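You operate a simulated robot arm through the tools that you are given. There is no shell and no other tool. Be economical: measure what you need, move in short steps, check, and stop when the job is done.

You are at the controls of a simulated robot arm. One attempt, no reset.

TASK
Run water into the jar to about its line and wash out the teal brush.
Fine: swing the spout over the bowl and stand the brush in its own well.

The check looks at the end state, three seconds after you hand in, the way a careful person would. Anything else that was tipped, shoved, dropped, spilled or broken makes it a failure.

THE ROBOT
A 6-joint arm with a two-finger parallel gripper, fixed in place. Base frame: the origin is at the foot of the arm, x ahead of it, y to its left, z up; the work surface is at about z = 764. Lengths are in mm, angles in rad, forces in N, time in s.
With the tool pointing down near the work surface it reaches from about 260 to 680 mm from the base axis. Its first joint turns from -1.152 to 1.152 rad. Payload 2.9 kg.
The tool frame sits at the grasp point between the pads (the TCP): z along the fingers, y along the line on which they close. The tips reach 30 mm beyond it. The gripper opens to 110 mm. The fingers are 20 mm wide and 10 mm thick; the gripper's body (48 by 112 mm) begins 55 mm behind the TCP.
Orientation is told as [roll, pitch, yaw] about the base's x, y, z axes, in that order, counted from this pose: with the fingers straight down and closing along the base's y, the tool's x points along the base's -x, its y along +y and its z along -z.

THE INTERFACE
- The arm moves only by the tool servo_tool. Its argument "increments" is a list of rows, each an object of numbers (a shift or turn left out is 0, a gripper value left out holds the last): "claw": the gripper command, from -1 (shut) to 1 (fully open), values between in proportion; "dx", "dy", "dz": the shift along the tool's x, y, z in mm; "ax", "ay", "az": the turn, a rotation vector about the tool's x, y, z in rad. In form: [{"claw": .., "dx": .., "dy": .., "dz": .., "ax": .., "ay": .., "az": ..}, ...]. A call has 1 to 12 rows; each row is the pose to reach, as a shift and turn from the pose commanded when the call began, along the tool's axes at that moment. Each row takes 0.2 s and may step no farther than 50 mm and 0.15 rad from the row before; otherwise, or with a gripper value out of range, the whole call is refused. A pose out of reach is approached as far as the arm can. The call stops where the force on the tool passes 40 N (or 10 N more than at its start, if that is more) or the arm is blocked; 0.2 s more then pass. The fingers move at their own pace (about 108 mm/s each) and stop on an object; they squeeze with about 21 N. The grip force told is the motor's: it shows also when the fingers shut on nothing. Time passes only in rows, and 0.2 s behind the last, so rows that repeat a pose let the fingers close. It gives the time, the measured TCP pose, the force on the tool (base axes), the opening and the grip force at its end, in the units of the frame above (readings bear some noise), and new pictures: "pictures" is both (left out), scene, wrist or none.
- Cameras (640 x 400 px; columns grow to the right, rows downward): "scene" is fixed at [73.2, 438.1, 1398.3]; the picture's right is [-0.80, -0.61, 0.00], its down [-0.30, 0.40, -0.86] and it looks along [0.52, -0.69, -0.50] (base axes); focal length 219 px, centre (320, 200). "wrist" rides on the gripper at [-36, 0, -57] in the tool frame; the picture's right is [0.00, -1.00, 0.00], its down [0.97, 0.00, -0.24] and it looks along [0.24, 0.00, 0.97] (tool axes); focal length 218 px, centre (320, 200). There is no depth. A picture from a camera that has moved, and an enlarged one, comes with that camera's place and axes in the base frame and with its lens. The place of the scene camera against the robot may be out by one fixed shift of up to 18 mm in any direction.
- zoom(camera, box): a new picture of the part [left, top, right, bottom] of that camera's present view, enlarged. No time passes.
- close_job(): hands the job in; it is judged then, once.

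Go step by step. Nothing tells you positions but the pictures and the camera data: compare them with the known pose of the tool, close in by small moves and look again before you grip or let go. The budget is 120 turns and 150 pictures, counting those below and the enlarged ones. Unless the task says otherwise, let go and move clear before handing in, and close with one line.

The tools are called after "Emit:" as a command line: name --argument value ..., lists and objects as JSON in quotes. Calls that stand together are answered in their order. servo_tool: Moves the arm, as the interface text tells. Its arguments: {"type":"object","properties":{"increments":{"type":"array"},"pictures":{"type":"string","enum":["both","scene","wrist","none"]}},"required":["increments"]} The other tools are called the same way: zoom (camera, box) takes an enlarged picture of a part of a camera's view; close_job () hands the job in.

At the start:

```text
clock: 0.0
tool_pos: [418.4, -187.0, 1232.1]
ee_rot: [0.0, -0.001, 0.0]
ft_force: [0.6, -0.9, 0.2]
gripper_width: 110.0
gripper_force: 0.0
```

scene: 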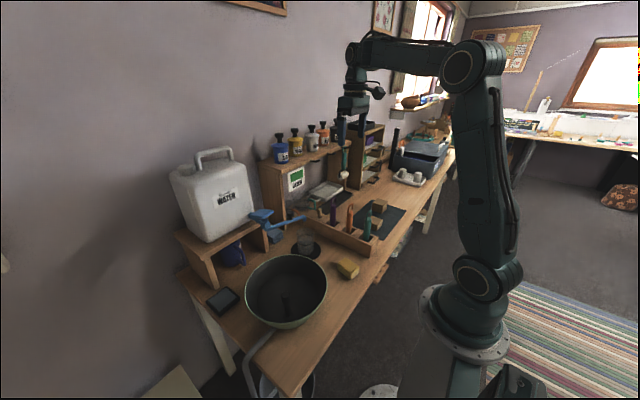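
wrist: 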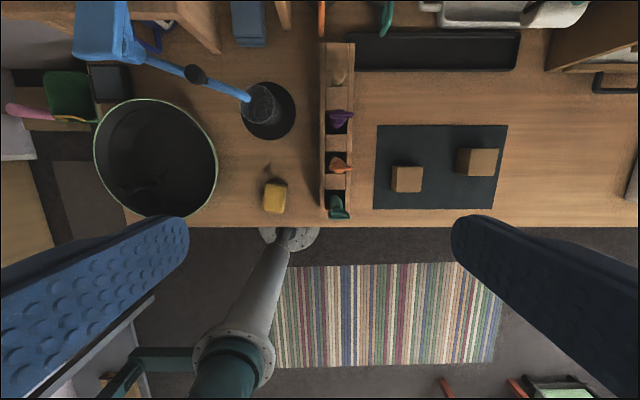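

I see a water container with a blue tap and swinging spout, a jar on a dark disc, a bowl (sink), and a rack with brushes (purple, orange, teal). I'll zoom for details first.

Emit:
zoom --camera "scene" --box '[160, 140, 300, 280]'

Emit:
zoom --camera "scene" --box '[260, 150, 420, 290]'

Emit:
zoom --camera "wrist" --box '[60, 0, 360, 230]'

```text
2.86 times, centred on (230, 210) of scene
camera zoom: at [73.2, 438.1, 1398.3], right [-0.8, -0.61, 0.0], down [-0.3, 0.4, -0.86], along [0.52, -0.69, -0.5], focal length 625 px, centre (577, 171)
```

zoom: 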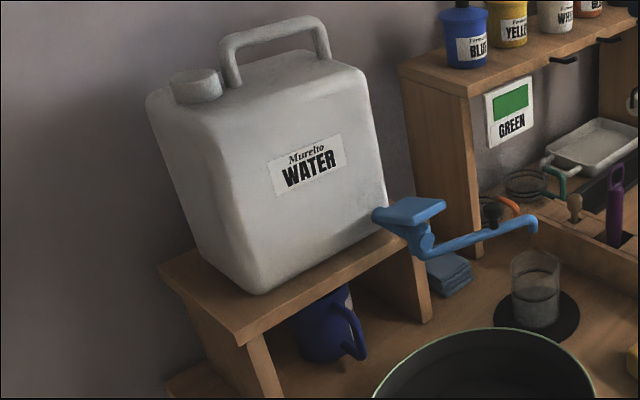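

```text
2.86 times, centred on (340, 220) of scene
camera zoom: at [73.2, 438.1, 1398.3], right [-0.8, -0.61, 0.0], down [-0.3, 0.4, -0.86], along [0.52, -0.69, -0.5], focal length 625 px, centre (263, 143)
```

zoom: 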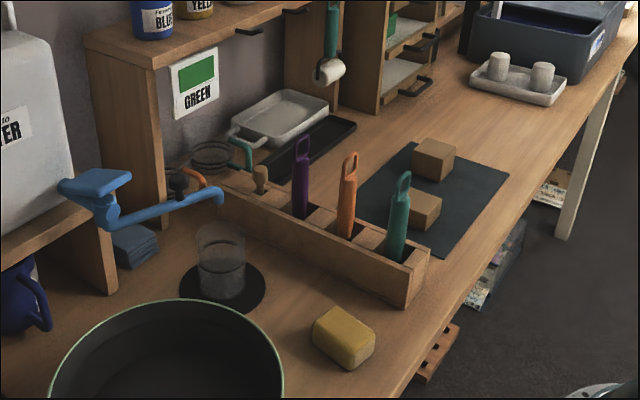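

```text
1.74 times, centred on (210, 115) of wrist
camera zoom: at [454.7, -187.7, 1289.6], right [0.0, -1.0, 0.0], down [-0.97, 0.0, 0.24], along [-0.24, 0.0, -0.97], focal length 380 px, centre (511, 348)
```

zoom: 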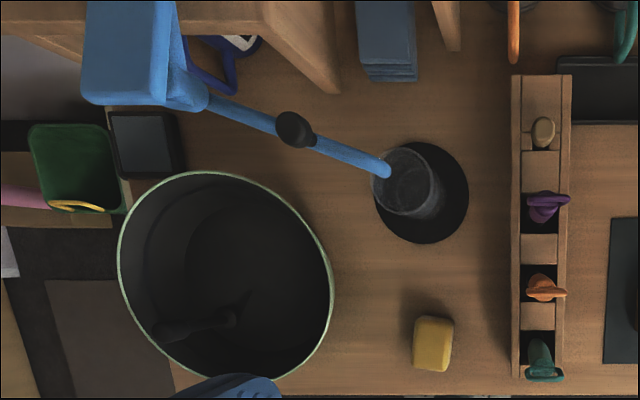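

The jar sits under the spout near (531,-70); the tap lever is near (600,95), the black spout knob near (558,0), and the teal brush near (341,-220). I'll zoom tightly on the tap, jar and rack.

Emit:
zoom --camera "scene" --box '[235, 195, 335, 265]'

Emit:
zoom --camera "scene" --box '[320, 190, 380, 255]'

Emit:
servo_tool --increments '[{"dy": 40}, {"dy": 80}, {"dy": 120}, {"dy": 160}, {"dy": 180}]' --pictures "wrist"

```text
5.71 times, centred on (285, 230) of scene
camera zoom: at [73.2, 438.1, 1398.3], right [-0.8, -0.61, 0.0], down [-0.3, 0.4, -0.86], along [0.52, -0.69, -0.5], focal length 1250 px, centre (520, 29)
```

zoom: 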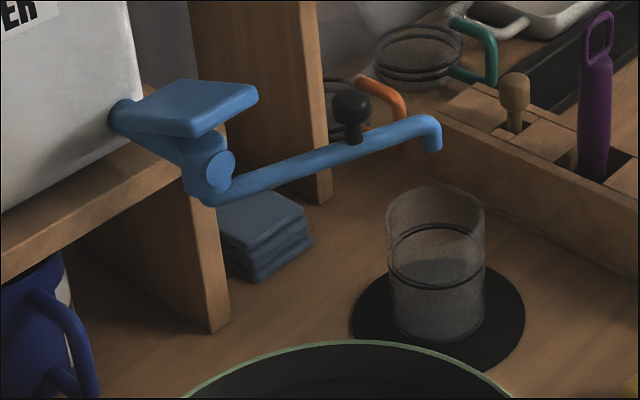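

```text
6.15 times, centred on (350, 222) of scene
camera zoom: at [73.2, 438.1, 1398.3], right [-0.8, -0.61, 0.0], down [-0.3, 0.4, -0.86], along [0.52, -0.69, -0.5], focal length 1346 px, centre (135, 62)
```

zoom: 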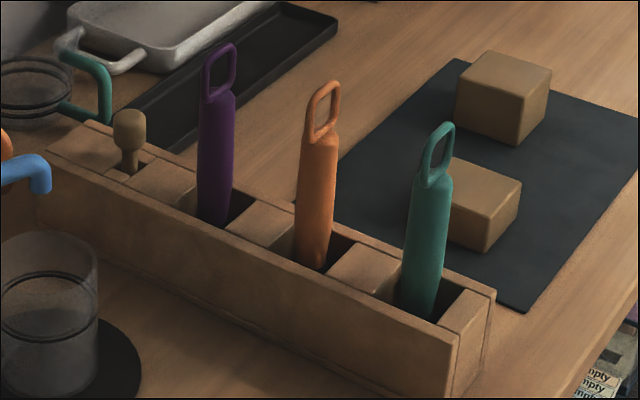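

```text
clock: 1.2
tool_pos: [418.2, -5.6, 1231.7]
ee_rot: [0.002, -0.002, -0.001]
ft_force: [0.3, -0.2, -0.6]
gripper_width: 110.1
gripper_force: 0.1
camera wrist: at [454.4, -5.5, 1289.2], right [0.0, -1.0, 0.0], down [-0.97, 0.0, 0.24], along [-0.24, 0.0, -0.97], focal length 218 px, centre (320, 200)
```

wrist: 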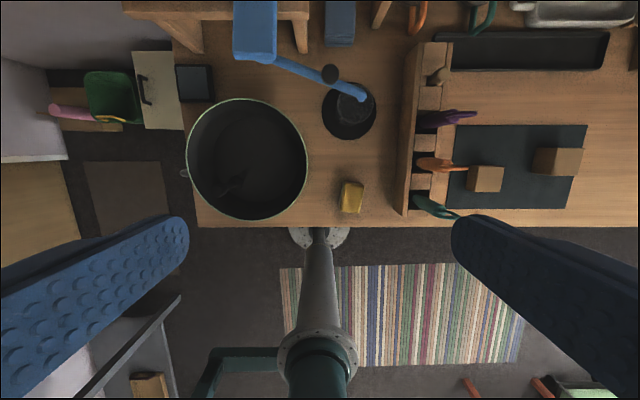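

The tap paddle seems to sit at about z≈998 with its front edge near x≈556, y 48–98; the spout end is at (531,-72,917) and the knob top at (551,-19,960). I'll go closer with the fingers shut to see the tap and jar better.

Emit:
servo_tool --increments '[{"claw": -1, "dy": 30, "dx": -20, "dz": 20}, {"dy": 60, "dx": -40, "dz": 40}, {"dy": 70, "dx": -60, "dz": 60}, {"dy": 70, "dx": -60, "dz": 80}]' --pictures "wrist"

Emit:
zoom --camera "scene" --box '[288, 215, 328, 260]'

```text
clock: 2.2
tool_pos: [480.5, 60.8, 1153.1]
ee_rot: [-0.001, 0.001, 0.001]
ft_force: [-0.1, 0.5, -0.3]
gripper_width: 0.2
gripper_force: 21.4
camera wrist: at [515.7, 61.9, 1209.7], right [0.0, -1.0, 0.0], down [-0.97, 0.0, 0.24], along [-0.24, 0.0, -0.97], focal length 218 px, centre (320, 200)
```

wrist: 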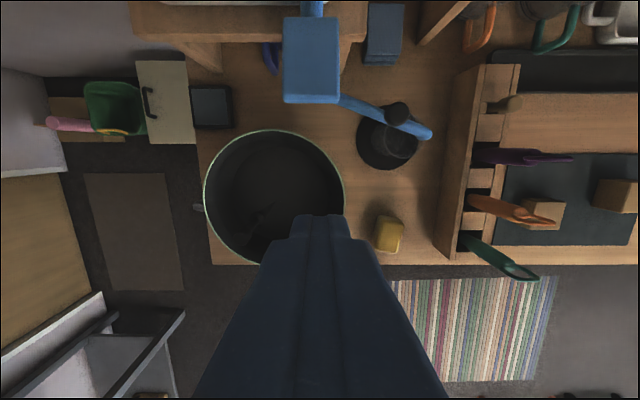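

```text
8.89 times, centred on (308, 238) of scene
camera zoom: at [73.2, 438.1, 1398.3], right [-0.8, -0.61, 0.0], down [-0.3, 0.4, -0.86], along [0.52, -0.69, -0.5], focal length 1944 px, centre (427, -133)
```

zoom: 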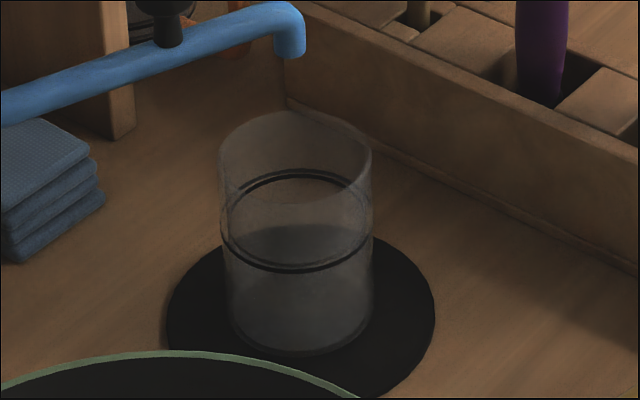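

The jar has a dark line ring near mid-height, and the tap paddle spans about x 554–638, y 43–97, z≈994 at its front. I'll bring the closed fingertips just above the paddle's front edge.

Emit:
servo_tool --increments '[{"dx": -40, "dy": 5, "dz": 15}, {"dx": -80, "dy": 9, "dz": 40}, {"dx": -86, "dy": 9, "dz": 80}, {"dx": -86, "dy": 9, "dz": 100}, {"dx": -86, "dy": 9, "dz": 100}]'

Emit:
zoom --camera "scene" --box '[220, 165, 330, 265]'

```text
clock: 3.4
tool_pos: [564.8, 73.8, 1053.8]
ee_rot: [-0.001, 0.001, 0.001]
ft_force: [-0.4, -0.9, -0.7]
gripper_width: 0.0
gripper_force: 20.6
camera wrist: at [601.0, 72.9, 1111.6], right [0.0, -1.0, 0.0], down [-0.97, 0.0, 0.24], along [-0.24, 0.0, -0.97], focal length 218 px, centre (320, 200)
```

scene: 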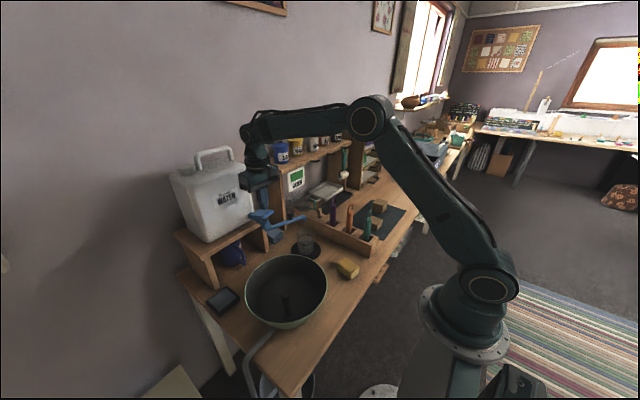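
wrist: 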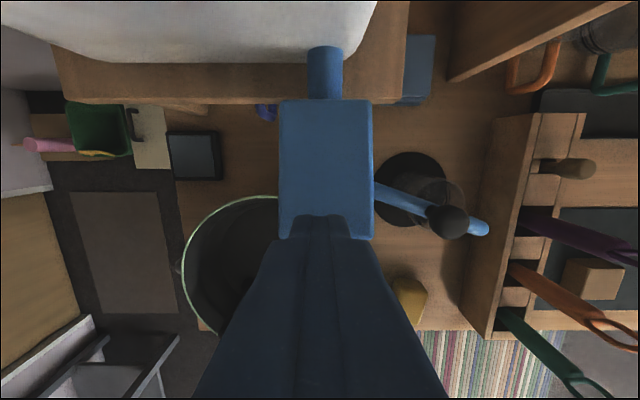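

```text
4.00 times, centred on (275, 215) of scene
camera zoom: at [73.2, 438.1, 1398.3], right [-0.8, -0.61, 0.0], down [-0.3, 0.4, -0.86], along [0.52, -0.69, -0.5], focal length 875 px, centre (500, 140)
```

zoom: 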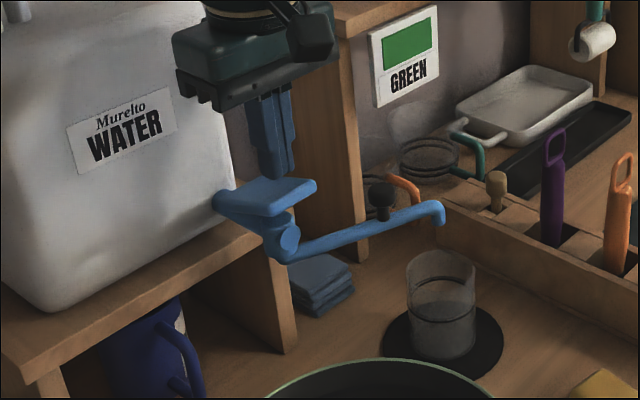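

The paddle is tilted up at its front (about z 989) and my tips are about 34 mm above it. I'll descend to it and press slightly, reading the force.

Emit:
servo_tool --increments '[{"dz": 15}, {"dz": 25}, {"dz": 31}]' --pictures "none"

```text
clock: 4.2
tool_pos: [564.0, 69.8, 1022.3]
ee_rot: [0.0, -0.003, 0.001]
ft_force: [-0.5, 0.8, 1.4]
gripper_width: 0.0
gripper_force: 20.7
```

Emit:
servo_tool --increments '[{"dz": 3}, {"dz": 6}, {"dz": 6}]' --pictures "scene"

Emit:
zoom --camera "scene" --box '[240, 190, 330, 265]'

```text
clock: 5.0
tool_pos: [564.6, 70.5, 1020.2]
ee_rot: [-0.001, -0.004, -0.002]
ft_force: [-0.8, -0.2, 3.2]
gripper_width: 0.2
gripper_force: 21.1
stopped in row 3: the force on the tool passed its limit (the readings are from after the stop); the commanded pose is now the measured one
```

scene: 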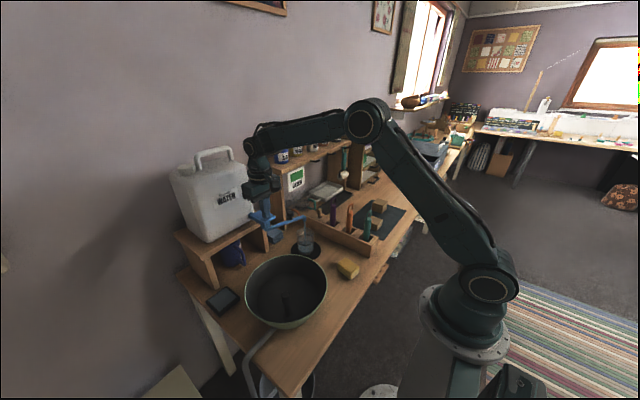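

```text
5.33 times, centred on (285, 228) of scene
camera zoom: at [73.1, 438.1, 1398.4], right [-0.8, -0.61, 0.0], down [-0.3, 0.4, -0.86], along [0.52, -0.69, -0.5], focal length 1166 px, centre (507, 53)
```

zoom: 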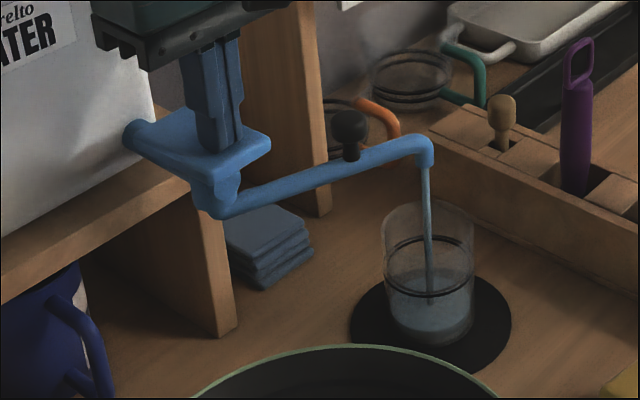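

Water is running at this press. I'll hold one short step and read the level.

Emit:
servo_tool --increments '[{"dz": 0}]' --pictures "none"

Emit:
zoom --camera "scene" --box '[288, 215, 328, 260]'

```text
clock: 5.3
tool_pos: [564.5, 70.5, 1020.4]
ee_rot: [0.0, -0.006, 0.0]
ft_force: [-2.1, -1.1, 7.1]
gripper_width: 0.0
gripper_force: 20.9
```

```text
8.89 times, centred on (308, 238) of scene
camera zoom: at [73.1, 438.1, 1398.4], right [-0.8, -0.61, 0.0], down [-0.3, 0.4, -0.86], along [0.52, -0.69, -0.5], focal length 1944 px, centre (427, -133)
```

zoom: 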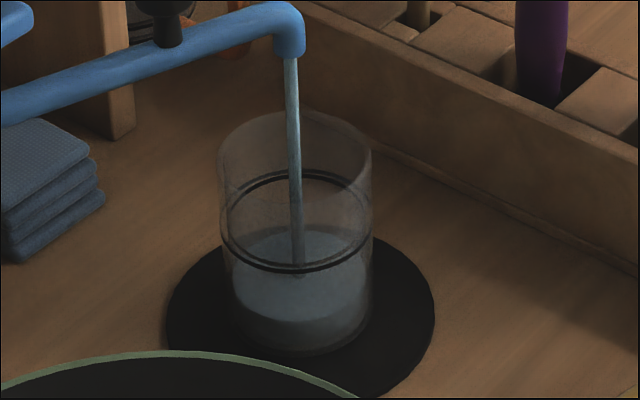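

Emit:
servo_tool --increments '[{"dz": 0}, {"dz": 0}]' --pictures "none"

Emit:
zoom --camera "scene" --box '[288, 215, 328, 260]'

```text
clock: 6.0
tool_pos: [564.3, 69.7, 1019.7]
ee_rot: [0.0, -0.007, -0.001]
ft_force: [-2.1, -1.0, 10.9]
gripper_width: 0.0
gripper_force: 20.6
```

```text
8.89 times, centred on (308, 238) of scene
camera zoom: at [73.0, 438.1, 1398.4], right [-0.8, -0.61, 0.0], down [-0.3, 0.4, -0.86], along [0.52, -0.69, -0.5], focal length 1944 px, centre (427, -133)
```

zoom: 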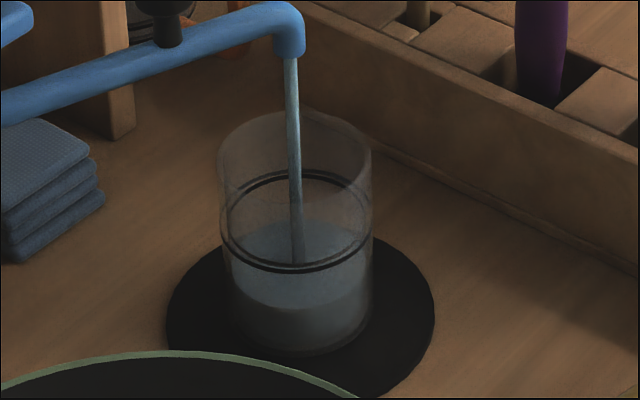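

The level rises about 17 px/s in this view and is about 40 px below the line. I'll hold about 1.6 s more and check.

Emit:
servo_tool --increments '[{"dz": 0}, {"dz": 0}, {"dz": 0}, {"dz": 0}, {"dz": 0}, {"dz": 0}]' --pictures "none"

Emit:
zoom --camera "scene" --box '[288, 215, 328, 260]'

```text
clock: 7.3
tool_pos: [565.2, 70.1, 1020.1]
ee_rot: [-0.001, -0.005, -0.004]
ft_force: [-1.2, -1.1, 16.1]
gripper_width: 0.0
gripper_force: 21.0
```

```text
8.89 times, centred on (308, 238) of scene
camera zoom: at [72.9, 438.1, 1398.4], right [-0.8, -0.61, 0.0], down [-0.3, 0.4, -0.86], along [0.52, -0.69, -0.5], focal length 1944 px, centre (427, -133)
```

zoom: 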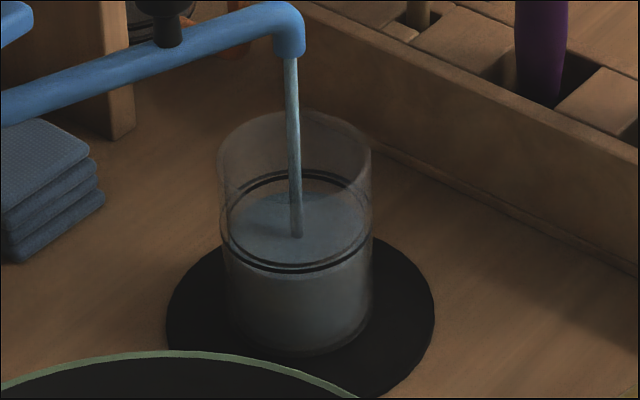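

The level is about 15 px below the line, so I'll hold one step more and then lift off.

Emit:
servo_tool --increments '[{"dz": 0}, {"dz": 0}, {"dz": -20}, {"dz": -50}, {"dz": -50}]' --pictures "none"

Emit:
zoom --camera "scene" --box '[288, 215, 328, 260]'

Emit:
zoom --camera "scene" --box '[220, 165, 330, 265]'

```text
clock: 8.6
tool_pos: [562.7, 72.1, 1068.6]
ee_rot: [-0.001, -0.004, -0.002]
ft_force: [-0.1, 0.4, 0.4]
gripper_width: 0.0
gripper_force: 21.1
```

```text
8.89 times, centred on (308, 238) of scene
camera zoom: at [73.2, 438.1, 1398.3], right [-0.8, -0.61, 0.0], down [-0.3, 0.4, -0.86], along [0.52, -0.69, -0.5], focal length 1944 px, centre (427, -133)
```

zoom: 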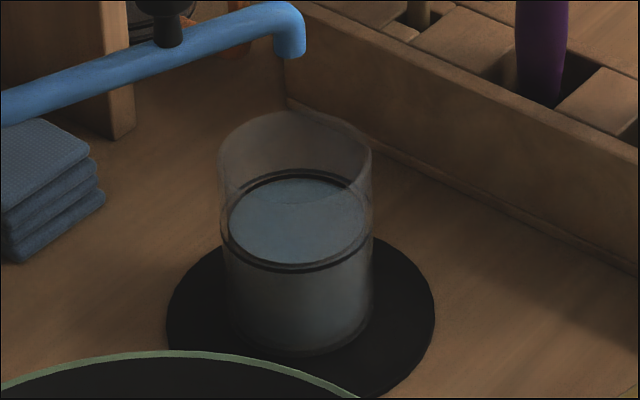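

```text
4.00 times, centred on (275, 215) of scene
camera zoom: at [73.2, 438.1, 1398.3], right [-0.8, -0.61, 0.0], down [-0.3, 0.4, -0.86], along [0.52, -0.69, -0.5], focal length 875 px, centre (500, 140)
```

zoom: 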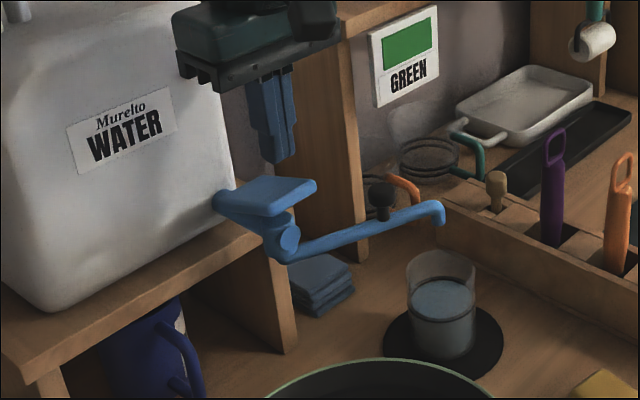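

The level sits on the line and the flow has stopped. Next I'll push the spout round with the closed fingers: first I hover behind it (+x side) near the knob and look.

Emit:
servo_tool --increments '[{"dy": -40, "dx": -8}, {"dy": -80, "dx": -16}, {"dy": -102, "dx": -22, "dz": 30}, {"dy": -102, "dx": -22, "dz": 60}, {"dy": -102, "dx": -22, "dz": 60}]'

Emit:
zoom --camera "scene" --box '[220, 165, 330, 265]'

```text
clock: 9.8
tool_pos: [586.8, -31.6, 1010.1]
ee_rot: [0.001, -0.004, -0.002]
ft_force: [-0.6, -0.2, 0.5]
gripper_width: 0.0
gripper_force: 20.4
camera wrist: at [623.5, -30.5, 1067.9], right [0.0, -1.0, 0.0], down [-0.97, 0.0, 0.24], along [-0.24, 0.0, -0.97], focal length 218 px, centre (320, 200)
```

scene: 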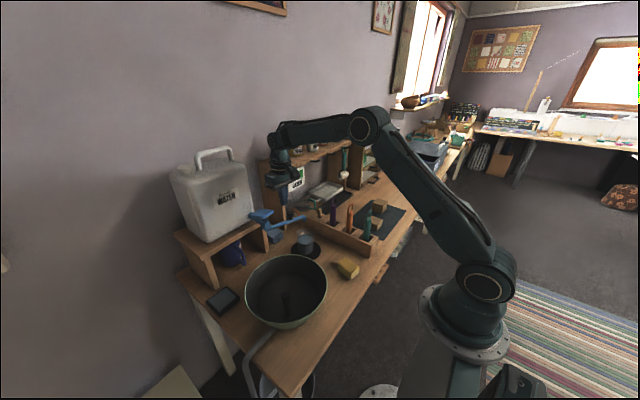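
wrist: 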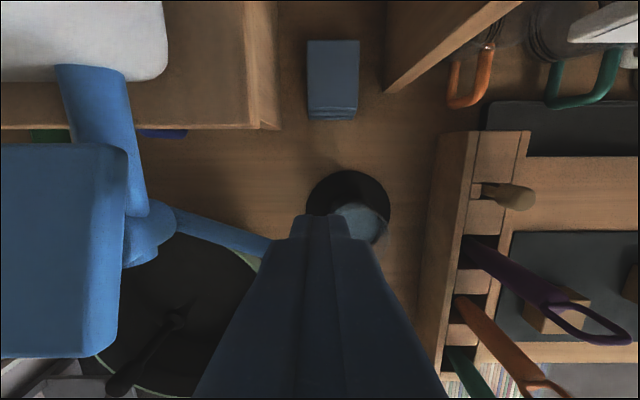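

```text
4.00 times, centred on (275, 215) of scene
camera zoom: at [73.2, 438.1, 1398.3], right [-0.8, -0.61, 0.0], down [-0.3, 0.4, -0.86], along [0.52, -0.69, -0.5], focal length 875 px, centre (500, 140)
```

zoom: 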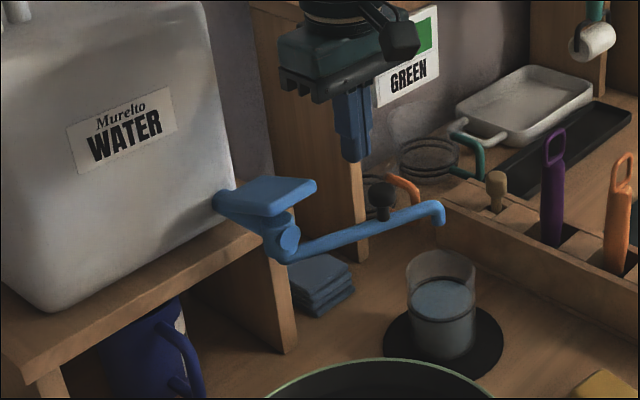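

The finger hovers behind the spout. I'll descend to tip height z≈915, on the +x side of the tube and outboard of the knob, checking the force.

Emit:
servo_tool --increments '[{"dx": 8, "dy": -13, "dz": 10}, {"dx": 8, "dy": -13, "dz": 40}, {"dx": 8, "dy": -13, "dz": 66}, {"dx": 8, "dy": -13, "dz": 66}]'

Emit:
zoom --camera "scene" --box '[230, 175, 330, 265]'

```text
clock: 10.8
tool_pos: [577.6, -42.9, 945.0]
ee_rot: [-0.001, -0.005, -0.001]
ft_force: [-0.7, 0.0, -1.2]
gripper_width: 0.0
gripper_force: 20.5
camera wrist: at [613.1, -43.8, 1001.4], right [0.0, -1.0, 0.0], down [-0.97, 0.0, 0.24], along [-0.24, 0.0, -0.97], focal length 218 px, centre (320, 200)
```

scene: 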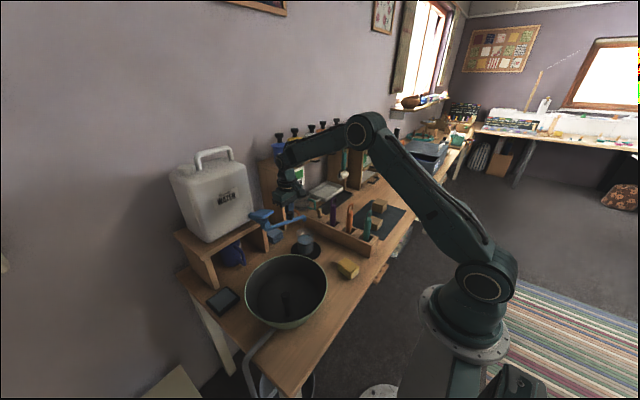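
wrist: 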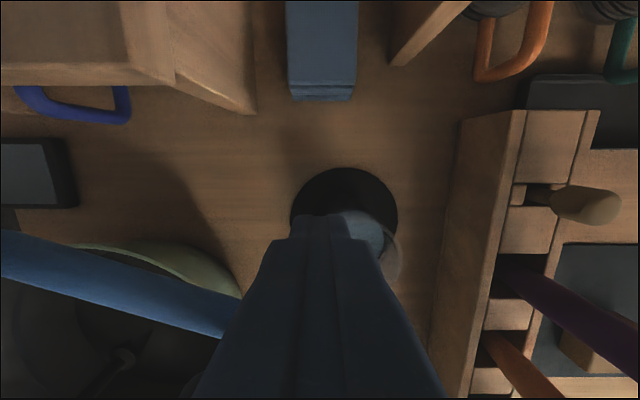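

```text
4.44 times, centred on (280, 220) of scene
camera zoom: at [73.2, 438.1, 1398.3], right [-0.8, -0.61, 0.0], down [-0.3, 0.4, -0.86], along [0.52, -0.69, -0.5], focal length 972 px, centre (498, 111)
```

zoom: 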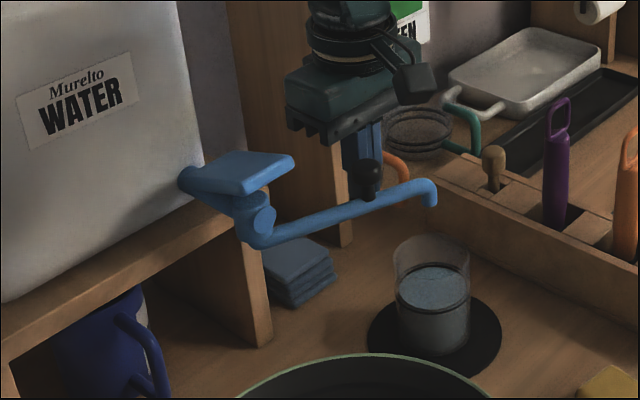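

The fingers are behind the tube by the knob. I'll push the first part of the arc slowly.

Emit:
servo_tool --increments '[{"dx": 10, "dy": -5, "dz": 4}, {"dx": 20, "dy": -4, "dz": 4}, {"dx": 32, "dy": -2, "dz": 4}, {"dx": 42, "dy": 2, "dz": 4}, {"dx": 51, "dy": 7, "dz": 4}, {"dx": 65, "dy": 15, "dz": 4}, {"dx": 77, "dy": 25, "dz": 4}]'

Emit:
zoom --camera "scene" --box '[230, 175, 330, 265]'

```text
clock: 12.3
tool_pos: [500.9, -19.8, 940.2]
ee_rot: [-0.001, -0.005, -0.001]
ft_force: [-0.4, 0.4, -0.2]
gripper_width: 0.3
gripper_force: 20.8
camera wrist: at [536.7, -19.1, 997.8], right [0.0, -1.0, 0.0], down [-0.97, 0.0, 0.24], along [-0.24, 0.0, -0.97], focal length 218 px, centre (320, 200)
```

scene: 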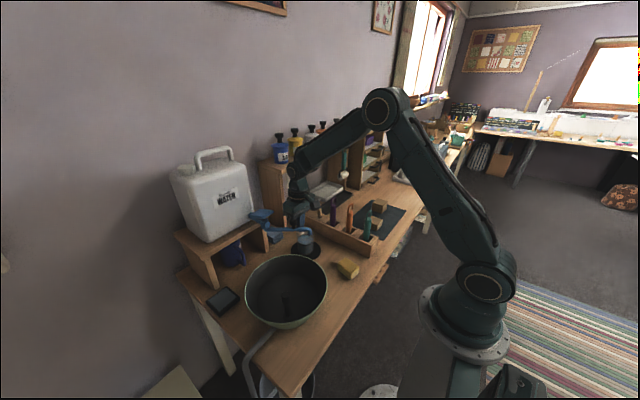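
wrist: 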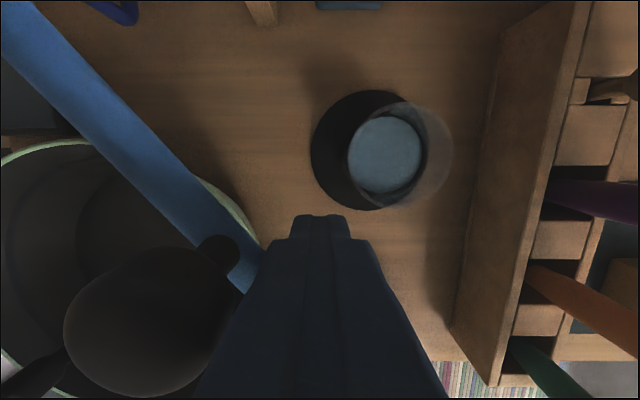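

```text
4.44 times, centred on (280, 220) of scene
camera zoom: at [73.2, 438.1, 1398.3], right [-0.8, -0.61, 0.0], down [-0.3, 0.4, -0.86], along [0.52, -0.69, -0.5], focal length 972 px, centre (498, 111)
```

zoom: 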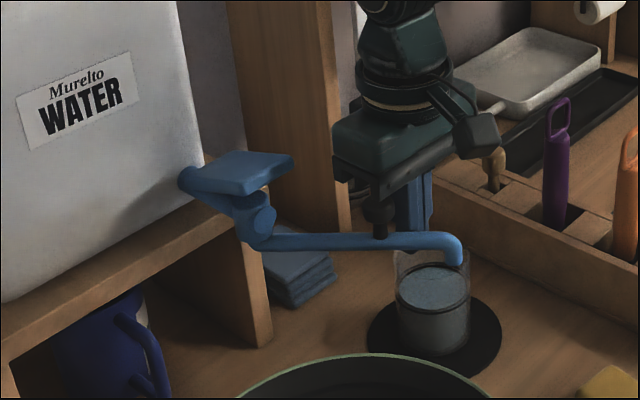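

The spout is swinging freely. I'll continue the arc towards the bowl.

Emit:
servo_tool --increments '[{"dx": 11, "dy": 13}, {"dx": 21, "dy": 27}, {"dx": 29, "dy": 41}, {"dx": 36, "dy": 55}, {"dx": 40, "dy": 70}, {"dx": 42, "dy": 85}, {"dx": 42, "dy": 101}, {"dx": 42, "dy": 101}]'

Emit:
zoom --camera "scene" --box '[210, 175, 340, 335]'

```text
clock: 14.2
tool_pos: [460.6, 82.4, 939.8]
ee_rot: [0.001, -0.006, -0.004]
ft_force: [-0.5, 0.1, 0.6]
gripper_width: 0.0
gripper_force: 21.4
camera wrist: at [495.7, 81.8, 997.3], right [0.0, -1.0, 0.0], down [-0.97, 0.0, 0.24], along [-0.24, 0.0, -0.97], focal length 218 px, centre (320, 200)
```

scene: 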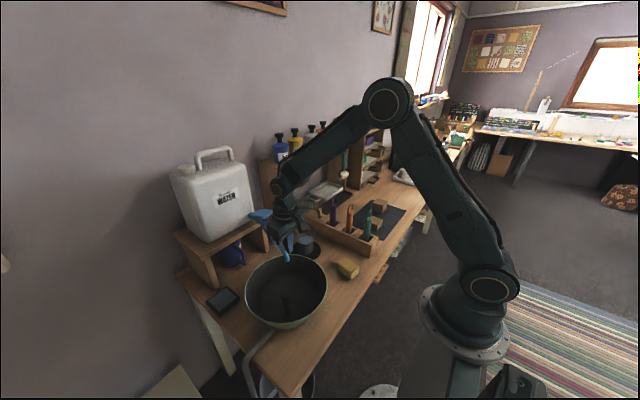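
wrist: 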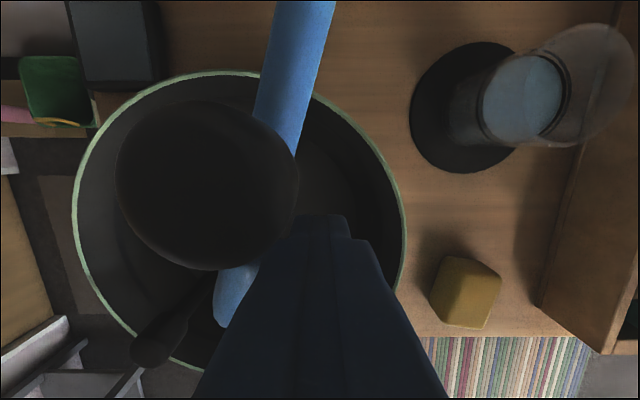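

```text
2.50 times, centred on (275, 255) of scene
camera zoom: at [73.2, 438.1, 1398.3], right [-0.8, -0.61, 0.0], down [-0.3, 0.4, -0.86], along [0.52, -0.69, -0.5], focal length 547 px, centre (432, 62)
```

zoom: 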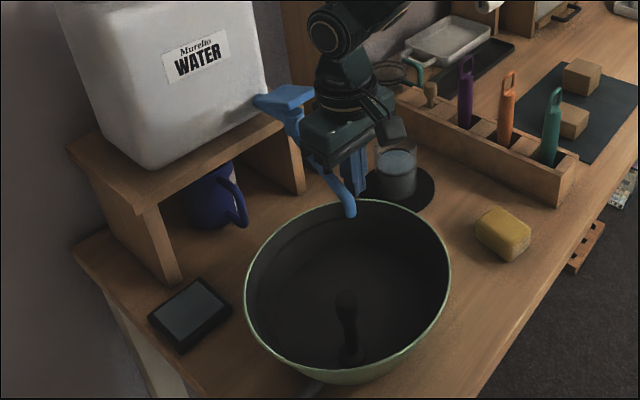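

The spout outlet is now over the bowl at about (422,122). I'll back off, rise, and go over to look down at the teal brush with the gripper open.

Emit:
servo_tool --increments '[{"dy": -25}, {"dy": -30, "dz": -45}, {"dy": -35, "dz": -90}, {"dy": -60, "dz": -130}, {"dy": -100, "dx": 20, "dz": -150}, {"dy": -145, "dx": 40, "dz": -150}, {"dy": -190, "dx": 60, "dz": -150}, {"dy": -235, "dx": 75, "dz": -150, "claw": 0}, {"dy": -270, "dx": 90, "dz": -150, "claw": 0}, {"dy": -290, "dx": 100, "dz": -150, "claw": 0.2}, {"dy": -290, "dx": 100, "dz": -150, "claw": 0.2}]'

Emit:
zoom --camera "scene" --box '[230, 190, 340, 320]'

```text
clock: 16.6
tool_pos: [357.1, -209.0, 1088.5]
ee_rot: [0.0, -0.006, -0.003]
ft_force: [-0.6, -0.1, -0.5]
gripper_width: 66.0
gripper_force: 0.1
camera wrist: at [392.5, -209.5, 1146.3], right [0.0, -1.0, 0.0], down [-0.97, 0.0, 0.24], along [-0.24, 0.0, -0.97], focal length 218 px, centre (320, 200)
```

scene: 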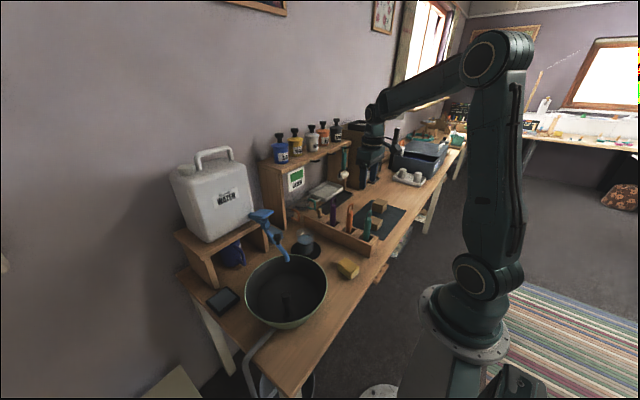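
wrist: 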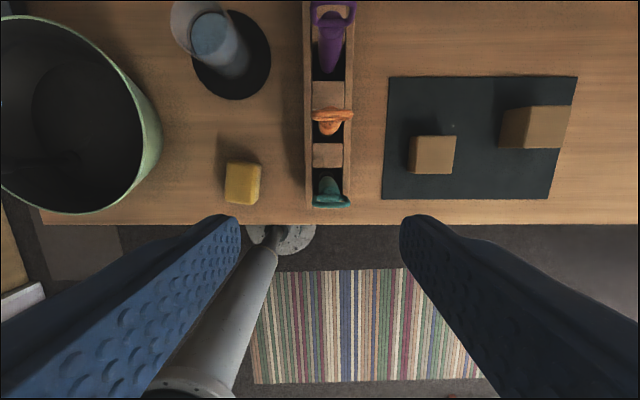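

```text
3.08 times, centred on (285, 255) of scene
camera zoom: at [73.2, 438.1, 1398.3], right [-0.8, -0.61, 0.0], down [-0.3, 0.4, -0.86], along [0.52, -0.69, -0.5], focal length 673 px, centre (428, 31)
```

zoom: 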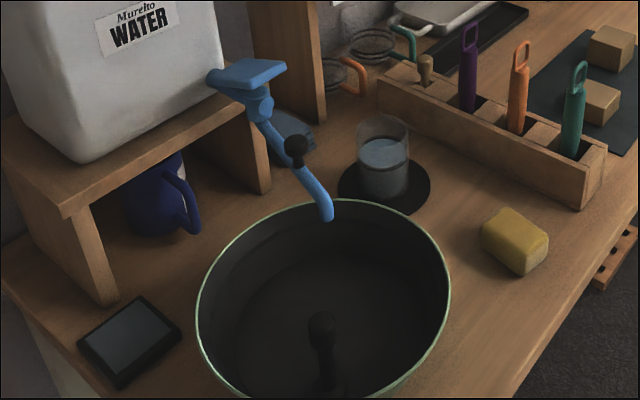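

The spout stays over the bowl. Zooming in on the brush to localise it.

Emit:
zoom --camera "wrist" --box '[280, 80, 380, 230]'

Emit:
zoom --camera "scene" --box '[350, 195, 390, 250]'

```text
2.67 times, centred on (330, 155) of wrist
camera zoom: at [392.5, -209.5, 1146.3], right [0.0, -1.0, 0.0], down [-0.97, 0.0, 0.24], along [-0.24, 0.0, -0.97], focal length 582 px, centre (293, 320)
```

zoom: 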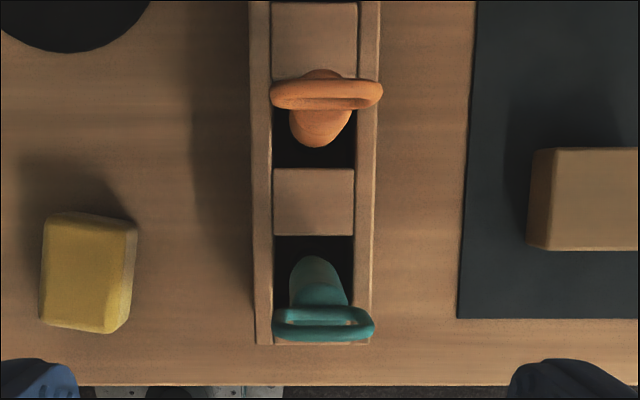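

```text
7.27 times, centred on (370, 222) of scene
camera zoom: at [73.2, 438.1, 1398.3], right [-0.8, -0.61, 0.0], down [-0.3, 0.4, -0.86], along [0.52, -0.69, -0.5], focal length 1590 px, centre (-44, 36)
```

zoom: 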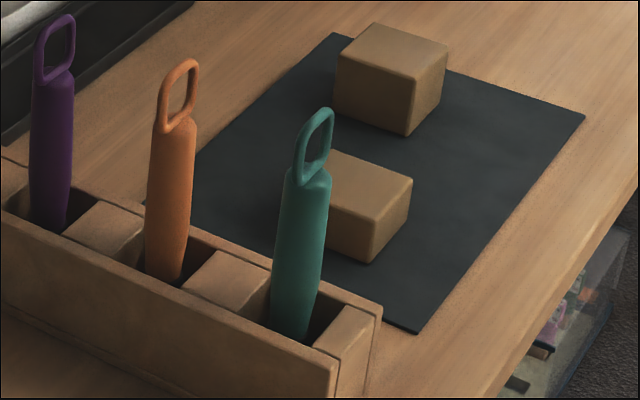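

The teal brush stands nearly vertical at about (345,-219), with its loop (34 mm wide along y) on top at z≈955. I'll grip the round body just under the loop with the fingers closing along x, so I turn the tool by 90° first.

Emit:
servo_tool --increments '[{"az": 0.143}, {"az": 0.286}, {"az": 0.429}, {"az": 0.571}, {"az": 0.714}, {"az": 0.857}, {"az": 1.0}, {"az": 1.142}, {"az": 1.285}, {"az": 1.428}, {"az": 1.571}, {"az": 1.571}]' --pictures "wrist"

```text
clock: 19.1
tool_pos: [356.9, -209.0, 1087.7]
ee_rot: [0.005, 0.001, -1.575]
ft_force: [0.0, -0.1, 0.6]
gripper_width: 66.1
gripper_force: 0.0
camera wrist: at [357.6, -244.1, 1146.1], right [-1.0, 0.0, 0.0], down [0.0, 0.97, 0.24], along [0.01, 0.24, -0.97], focal length 218 px, centre (320, 200)
```

wrist: 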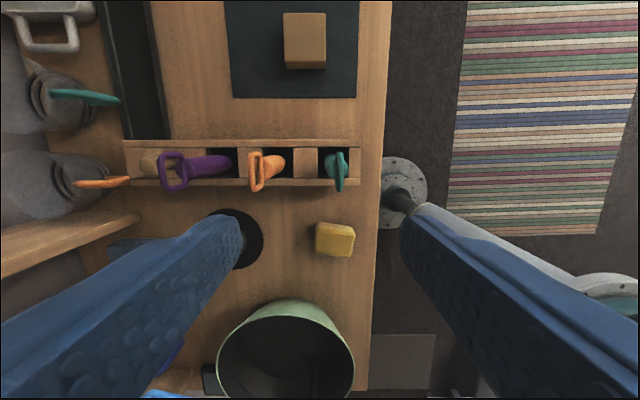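

The brush body is about at (341.5,-219). I'll centre and descend halfway, then check.

Emit:
servo_tool --increments '[{"dx": -10, "dy": -15, "dz": 30}, {"dx": -10, "dy": -15, "dz": 75}, {"dx": -10, "dy": -15, "dz": 75}]' --pictures "wrist"

Emit:
zoom --camera "scene" --box '[320, 150, 420, 250]'

```text
clock: 19.9
tool_pos: [342.6, -220.5, 1011.6]
ee_rot: [0.006, 0.0, -1.572]
ft_force: [-0.6, -0.7, 0.3]
gripper_width: 65.7
gripper_force: 0.1
camera wrist: at [342.9, -256.0, 1069.2], right [-1.0, 0.0, 0.0], down [0.0, 0.97, 0.24], along [0.0, 0.24, -0.97], focal length 218 px, centre (320, 200)
```

wrist: 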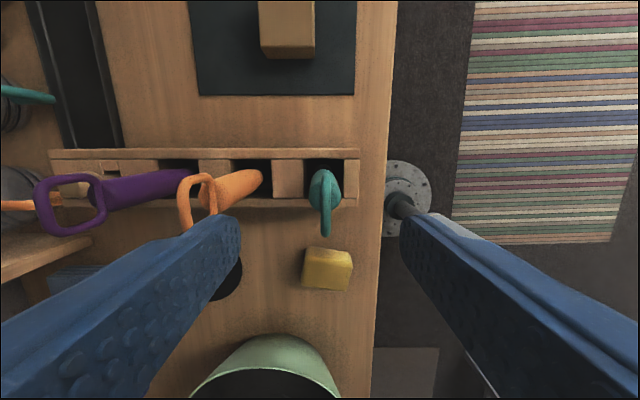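

```text
4.00 times, centred on (370, 200) of scene
camera zoom: at [73.2, 438.1, 1398.3], right [-0.8, -0.61, 0.0], down [-0.3, 0.4, -0.86], along [0.52, -0.69, -0.5], focal length 875 px, centre (120, 200)
```

zoom: 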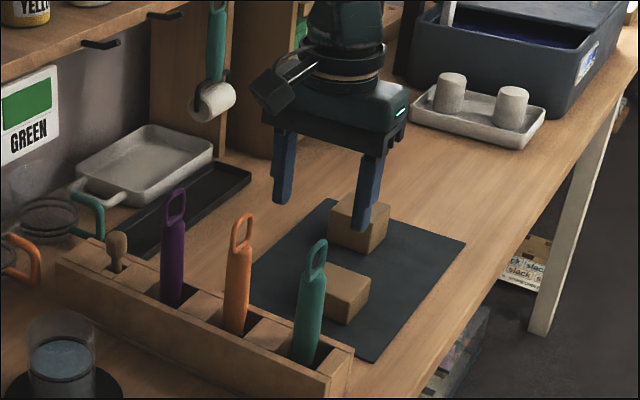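

The brush is between the fingers, centred near (340,-222). I'll descend to z≈912 and look before gripping.

Emit:
servo_tool --increments '[{"dx": -1, "dy": -2.5, "dz": 35}, {"dx": -1, "dy": -2.5, "dz": 65}, {"dx": -1, "dy": -2.5, "dz": 85}, {"dx": -1, "dy": -2.5, "dz": 98}, {"dx": -1, "dy": -2.5, "dz": 98}]' --pictures "wrist"

Emit:
zoom --camera "scene" --box '[330, 180, 410, 250]'

```text
clock: 21.1
tool_pos: [341.0, -219.2, 916.1]
ee_rot: [0.005, 0.0, -1.572]
ft_force: [-0.6, 0.4, 0.6]
gripper_width: 66.2
gripper_force: 0.1
camera wrist: at [341.6, -254.9, 972.9], right [-1.0, 0.0, 0.0], down [0.0, 0.97, 0.24], along [0.0, 0.24, -0.97], focal length 218 px, centre (320, 200)
```

wrist: 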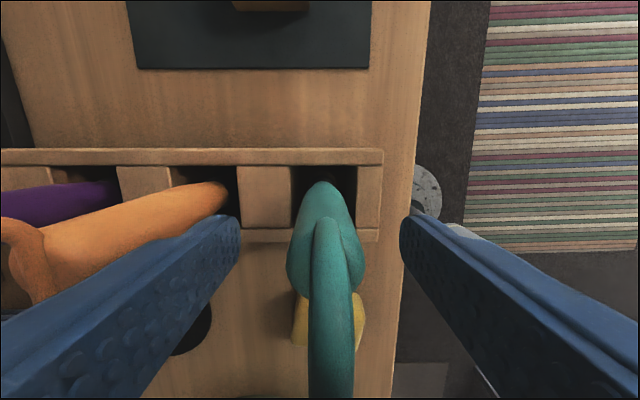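

```text
5.71 times, centred on (370, 215) of scene
camera zoom: at [73.2, 438.1, 1398.3], right [-0.8, -0.61, 0.0], down [-0.3, 0.4, -0.86], along [0.52, -0.69, -0.5], focal length 1250 px, centre (34, 114)
```

zoom: 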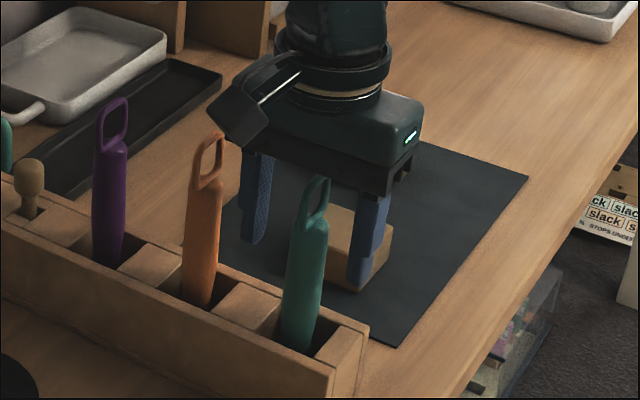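

The brush body is centred between the fingers in both axes. I'll lower 5 mm and close.

Emit:
servo_tool --increments '[{"dz": 5}, {"dz": 5, "claw": -1}, {"dz": 5, "claw": -1}, {"dz": 5, "claw": -1}, {"dz": 5, "claw": -1}]' --pictures "wrist"

Emit:
zoom --camera "scene" --box '[330, 180, 410, 250]'

```text
clock: 22.4
tool_pos: [342.5, -218.6, 910.1]
ee_rot: [0.005, 0.0, -1.573]
ft_force: [0.1, 0.0, 0.7]
gripper_width: 23.0
gripper_force: 21.2
camera wrist: at [341.8, -255.0, 967.9], right [-1.0, 0.0, 0.0], down [0.0, 0.97, 0.24], along [0.0, 0.24, -0.97], focal length 218 px, centre (320, 200)
```

wrist: 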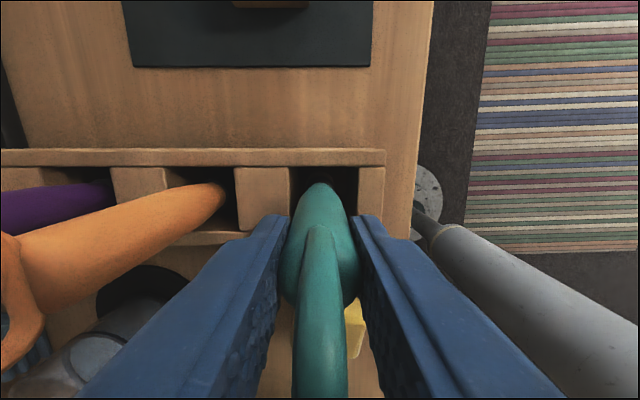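

```text
5.71 times, centred on (370, 215) of scene
camera zoom: at [73.2, 438.1, 1398.3], right [-0.8, -0.61, 0.0], down [-0.3, 0.4, -0.86], along [0.52, -0.69, -0.5], focal length 1250 px, centre (34, 114)
```

zoom: 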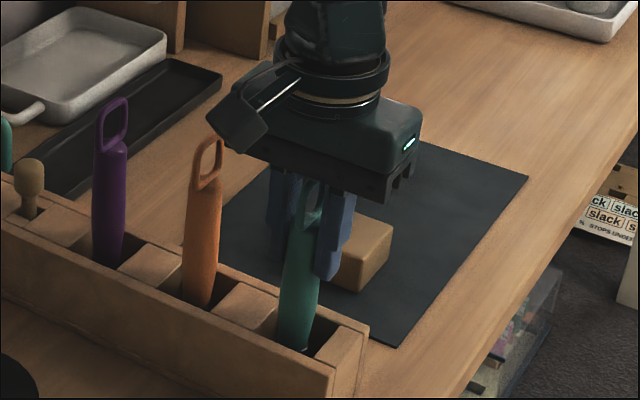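

The brush is gripped at 23 mm; I note the return pose (342,-219,910). Lifting straight up.

Emit:
servo_tool --increments '[{"dz": -15}, {"dz": -35}, {"dz": -60}, {"dz": -90}, {"dz": -130}, {"dz": -150}, {"dz": -150}]'

Emit:
zoom --camera "scene" --box '[320, 140, 420, 250]'

```text
clock: 23.9
tool_pos: [340.9, -220.0, 1060.7]
ee_rot: [0.006, 0.001, -1.573]
ft_force: [-0.1, -0.1, -0.1]
gripper_width: 22.6
gripper_force: 21.5
camera wrist: at [340.8, -255.0, 1118.0], right [-1.0, 0.0, 0.0], down [0.0, 0.97, 0.24], along [0.01, 0.24, -0.97], focal length 218 px, centre (320, 200)
```

scene: 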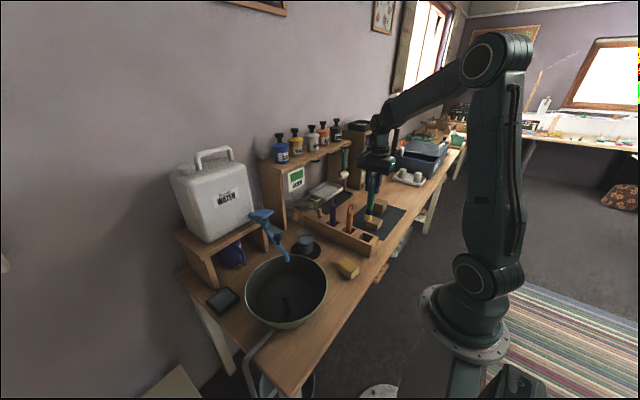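
wrist: 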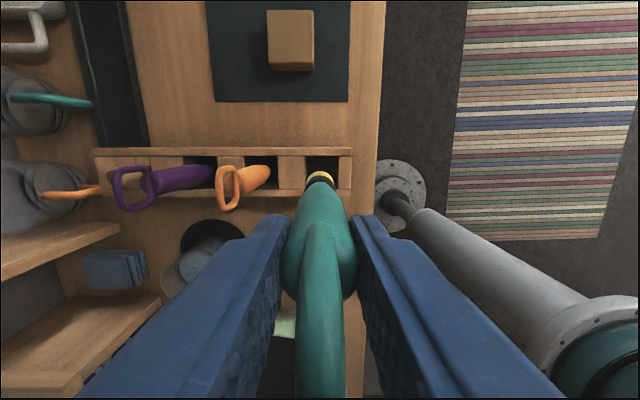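

```text
3.64 times, centred on (370, 195) of scene
camera zoom: at [73.2, 438.1, 1398.3], right [-0.8, -0.61, 0.0], down [-0.3, 0.4, -0.86], along [0.52, -0.69, -0.5], focal length 795 px, centre (138, 218)
```

zoom: 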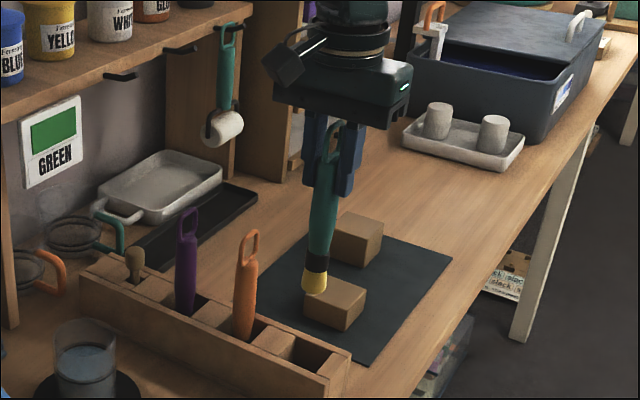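

The brush has yellow-painted bristles about 145 mm below the TCP, and the jar is near (531,-76) with its rim at z≈850. I'll carry it above the jar, going out in +y first so that it clears the orange brush.

Emit:
servo_tool --increments '[{"dx": 30}, {"dx": 65, "dy": 10}, {"dx": 95, "dy": 45}, {"dx": 115, "dy": 85}, {"dx": 130, "dy": 125}, {"dx": 138, "dy": 160}, {"dx": 144, "dy": 189}, {"dx": 144, "dy": 189}]'

Emit:
zoom --camera "scene" --box '[265, 150, 345, 270]'

```text
clock: 25.8
tool_pos: [529.8, -74.0, 1060.9]
ee_rot: [0.003, 0.0, -1.572]
ft_force: [-0.6, -0.5, -0.4]
gripper_width: 22.7
gripper_force: 20.9
camera wrist: at [529.4, -110.0, 1118.7], right [-1.0, 0.0, 0.0], down [0.0, 0.97, 0.24], along [0.0, 0.24, -0.97], focal length 218 px, centre (320, 200)
```

scene: 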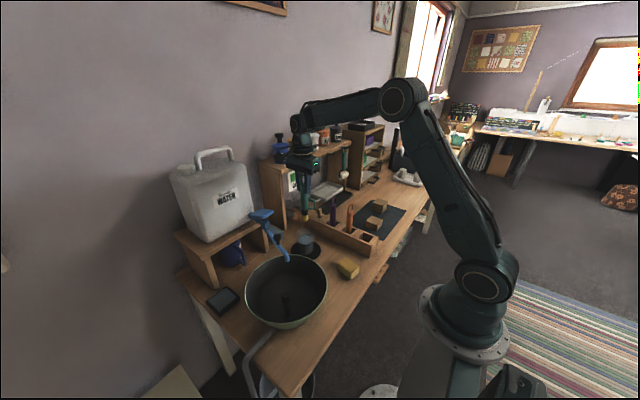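
wrist: 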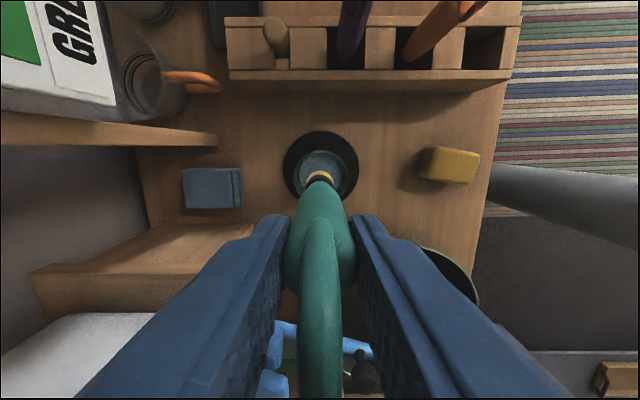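

```text
3.33 times, centred on (305, 210) of scene
camera zoom: at [73.2, 438.1, 1398.3], right [-0.8, -0.61, 0.0], down [-0.3, 0.4, -0.86], along [0.52, -0.69, -0.5], focal length 729 px, centre (370, 167)
```

zoom: 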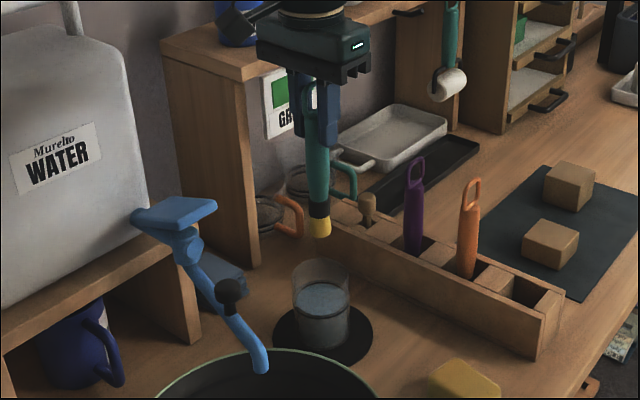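

Emit:
zoom --camera "wrist" --box '[260, 110, 380, 220]'

```text
3.64 times, centred on (320, 165) of wrist
camera zoom: at [529.4, -110.0, 1118.7], right [-1.0, 0.0, 0.0], down [0.0, 0.97, 0.24], along [0.0, 0.24, -0.97], focal length 794 px, centre (320, 327)
```

zoom: 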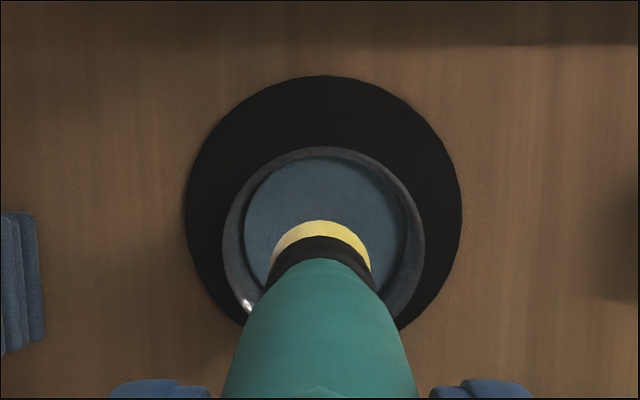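

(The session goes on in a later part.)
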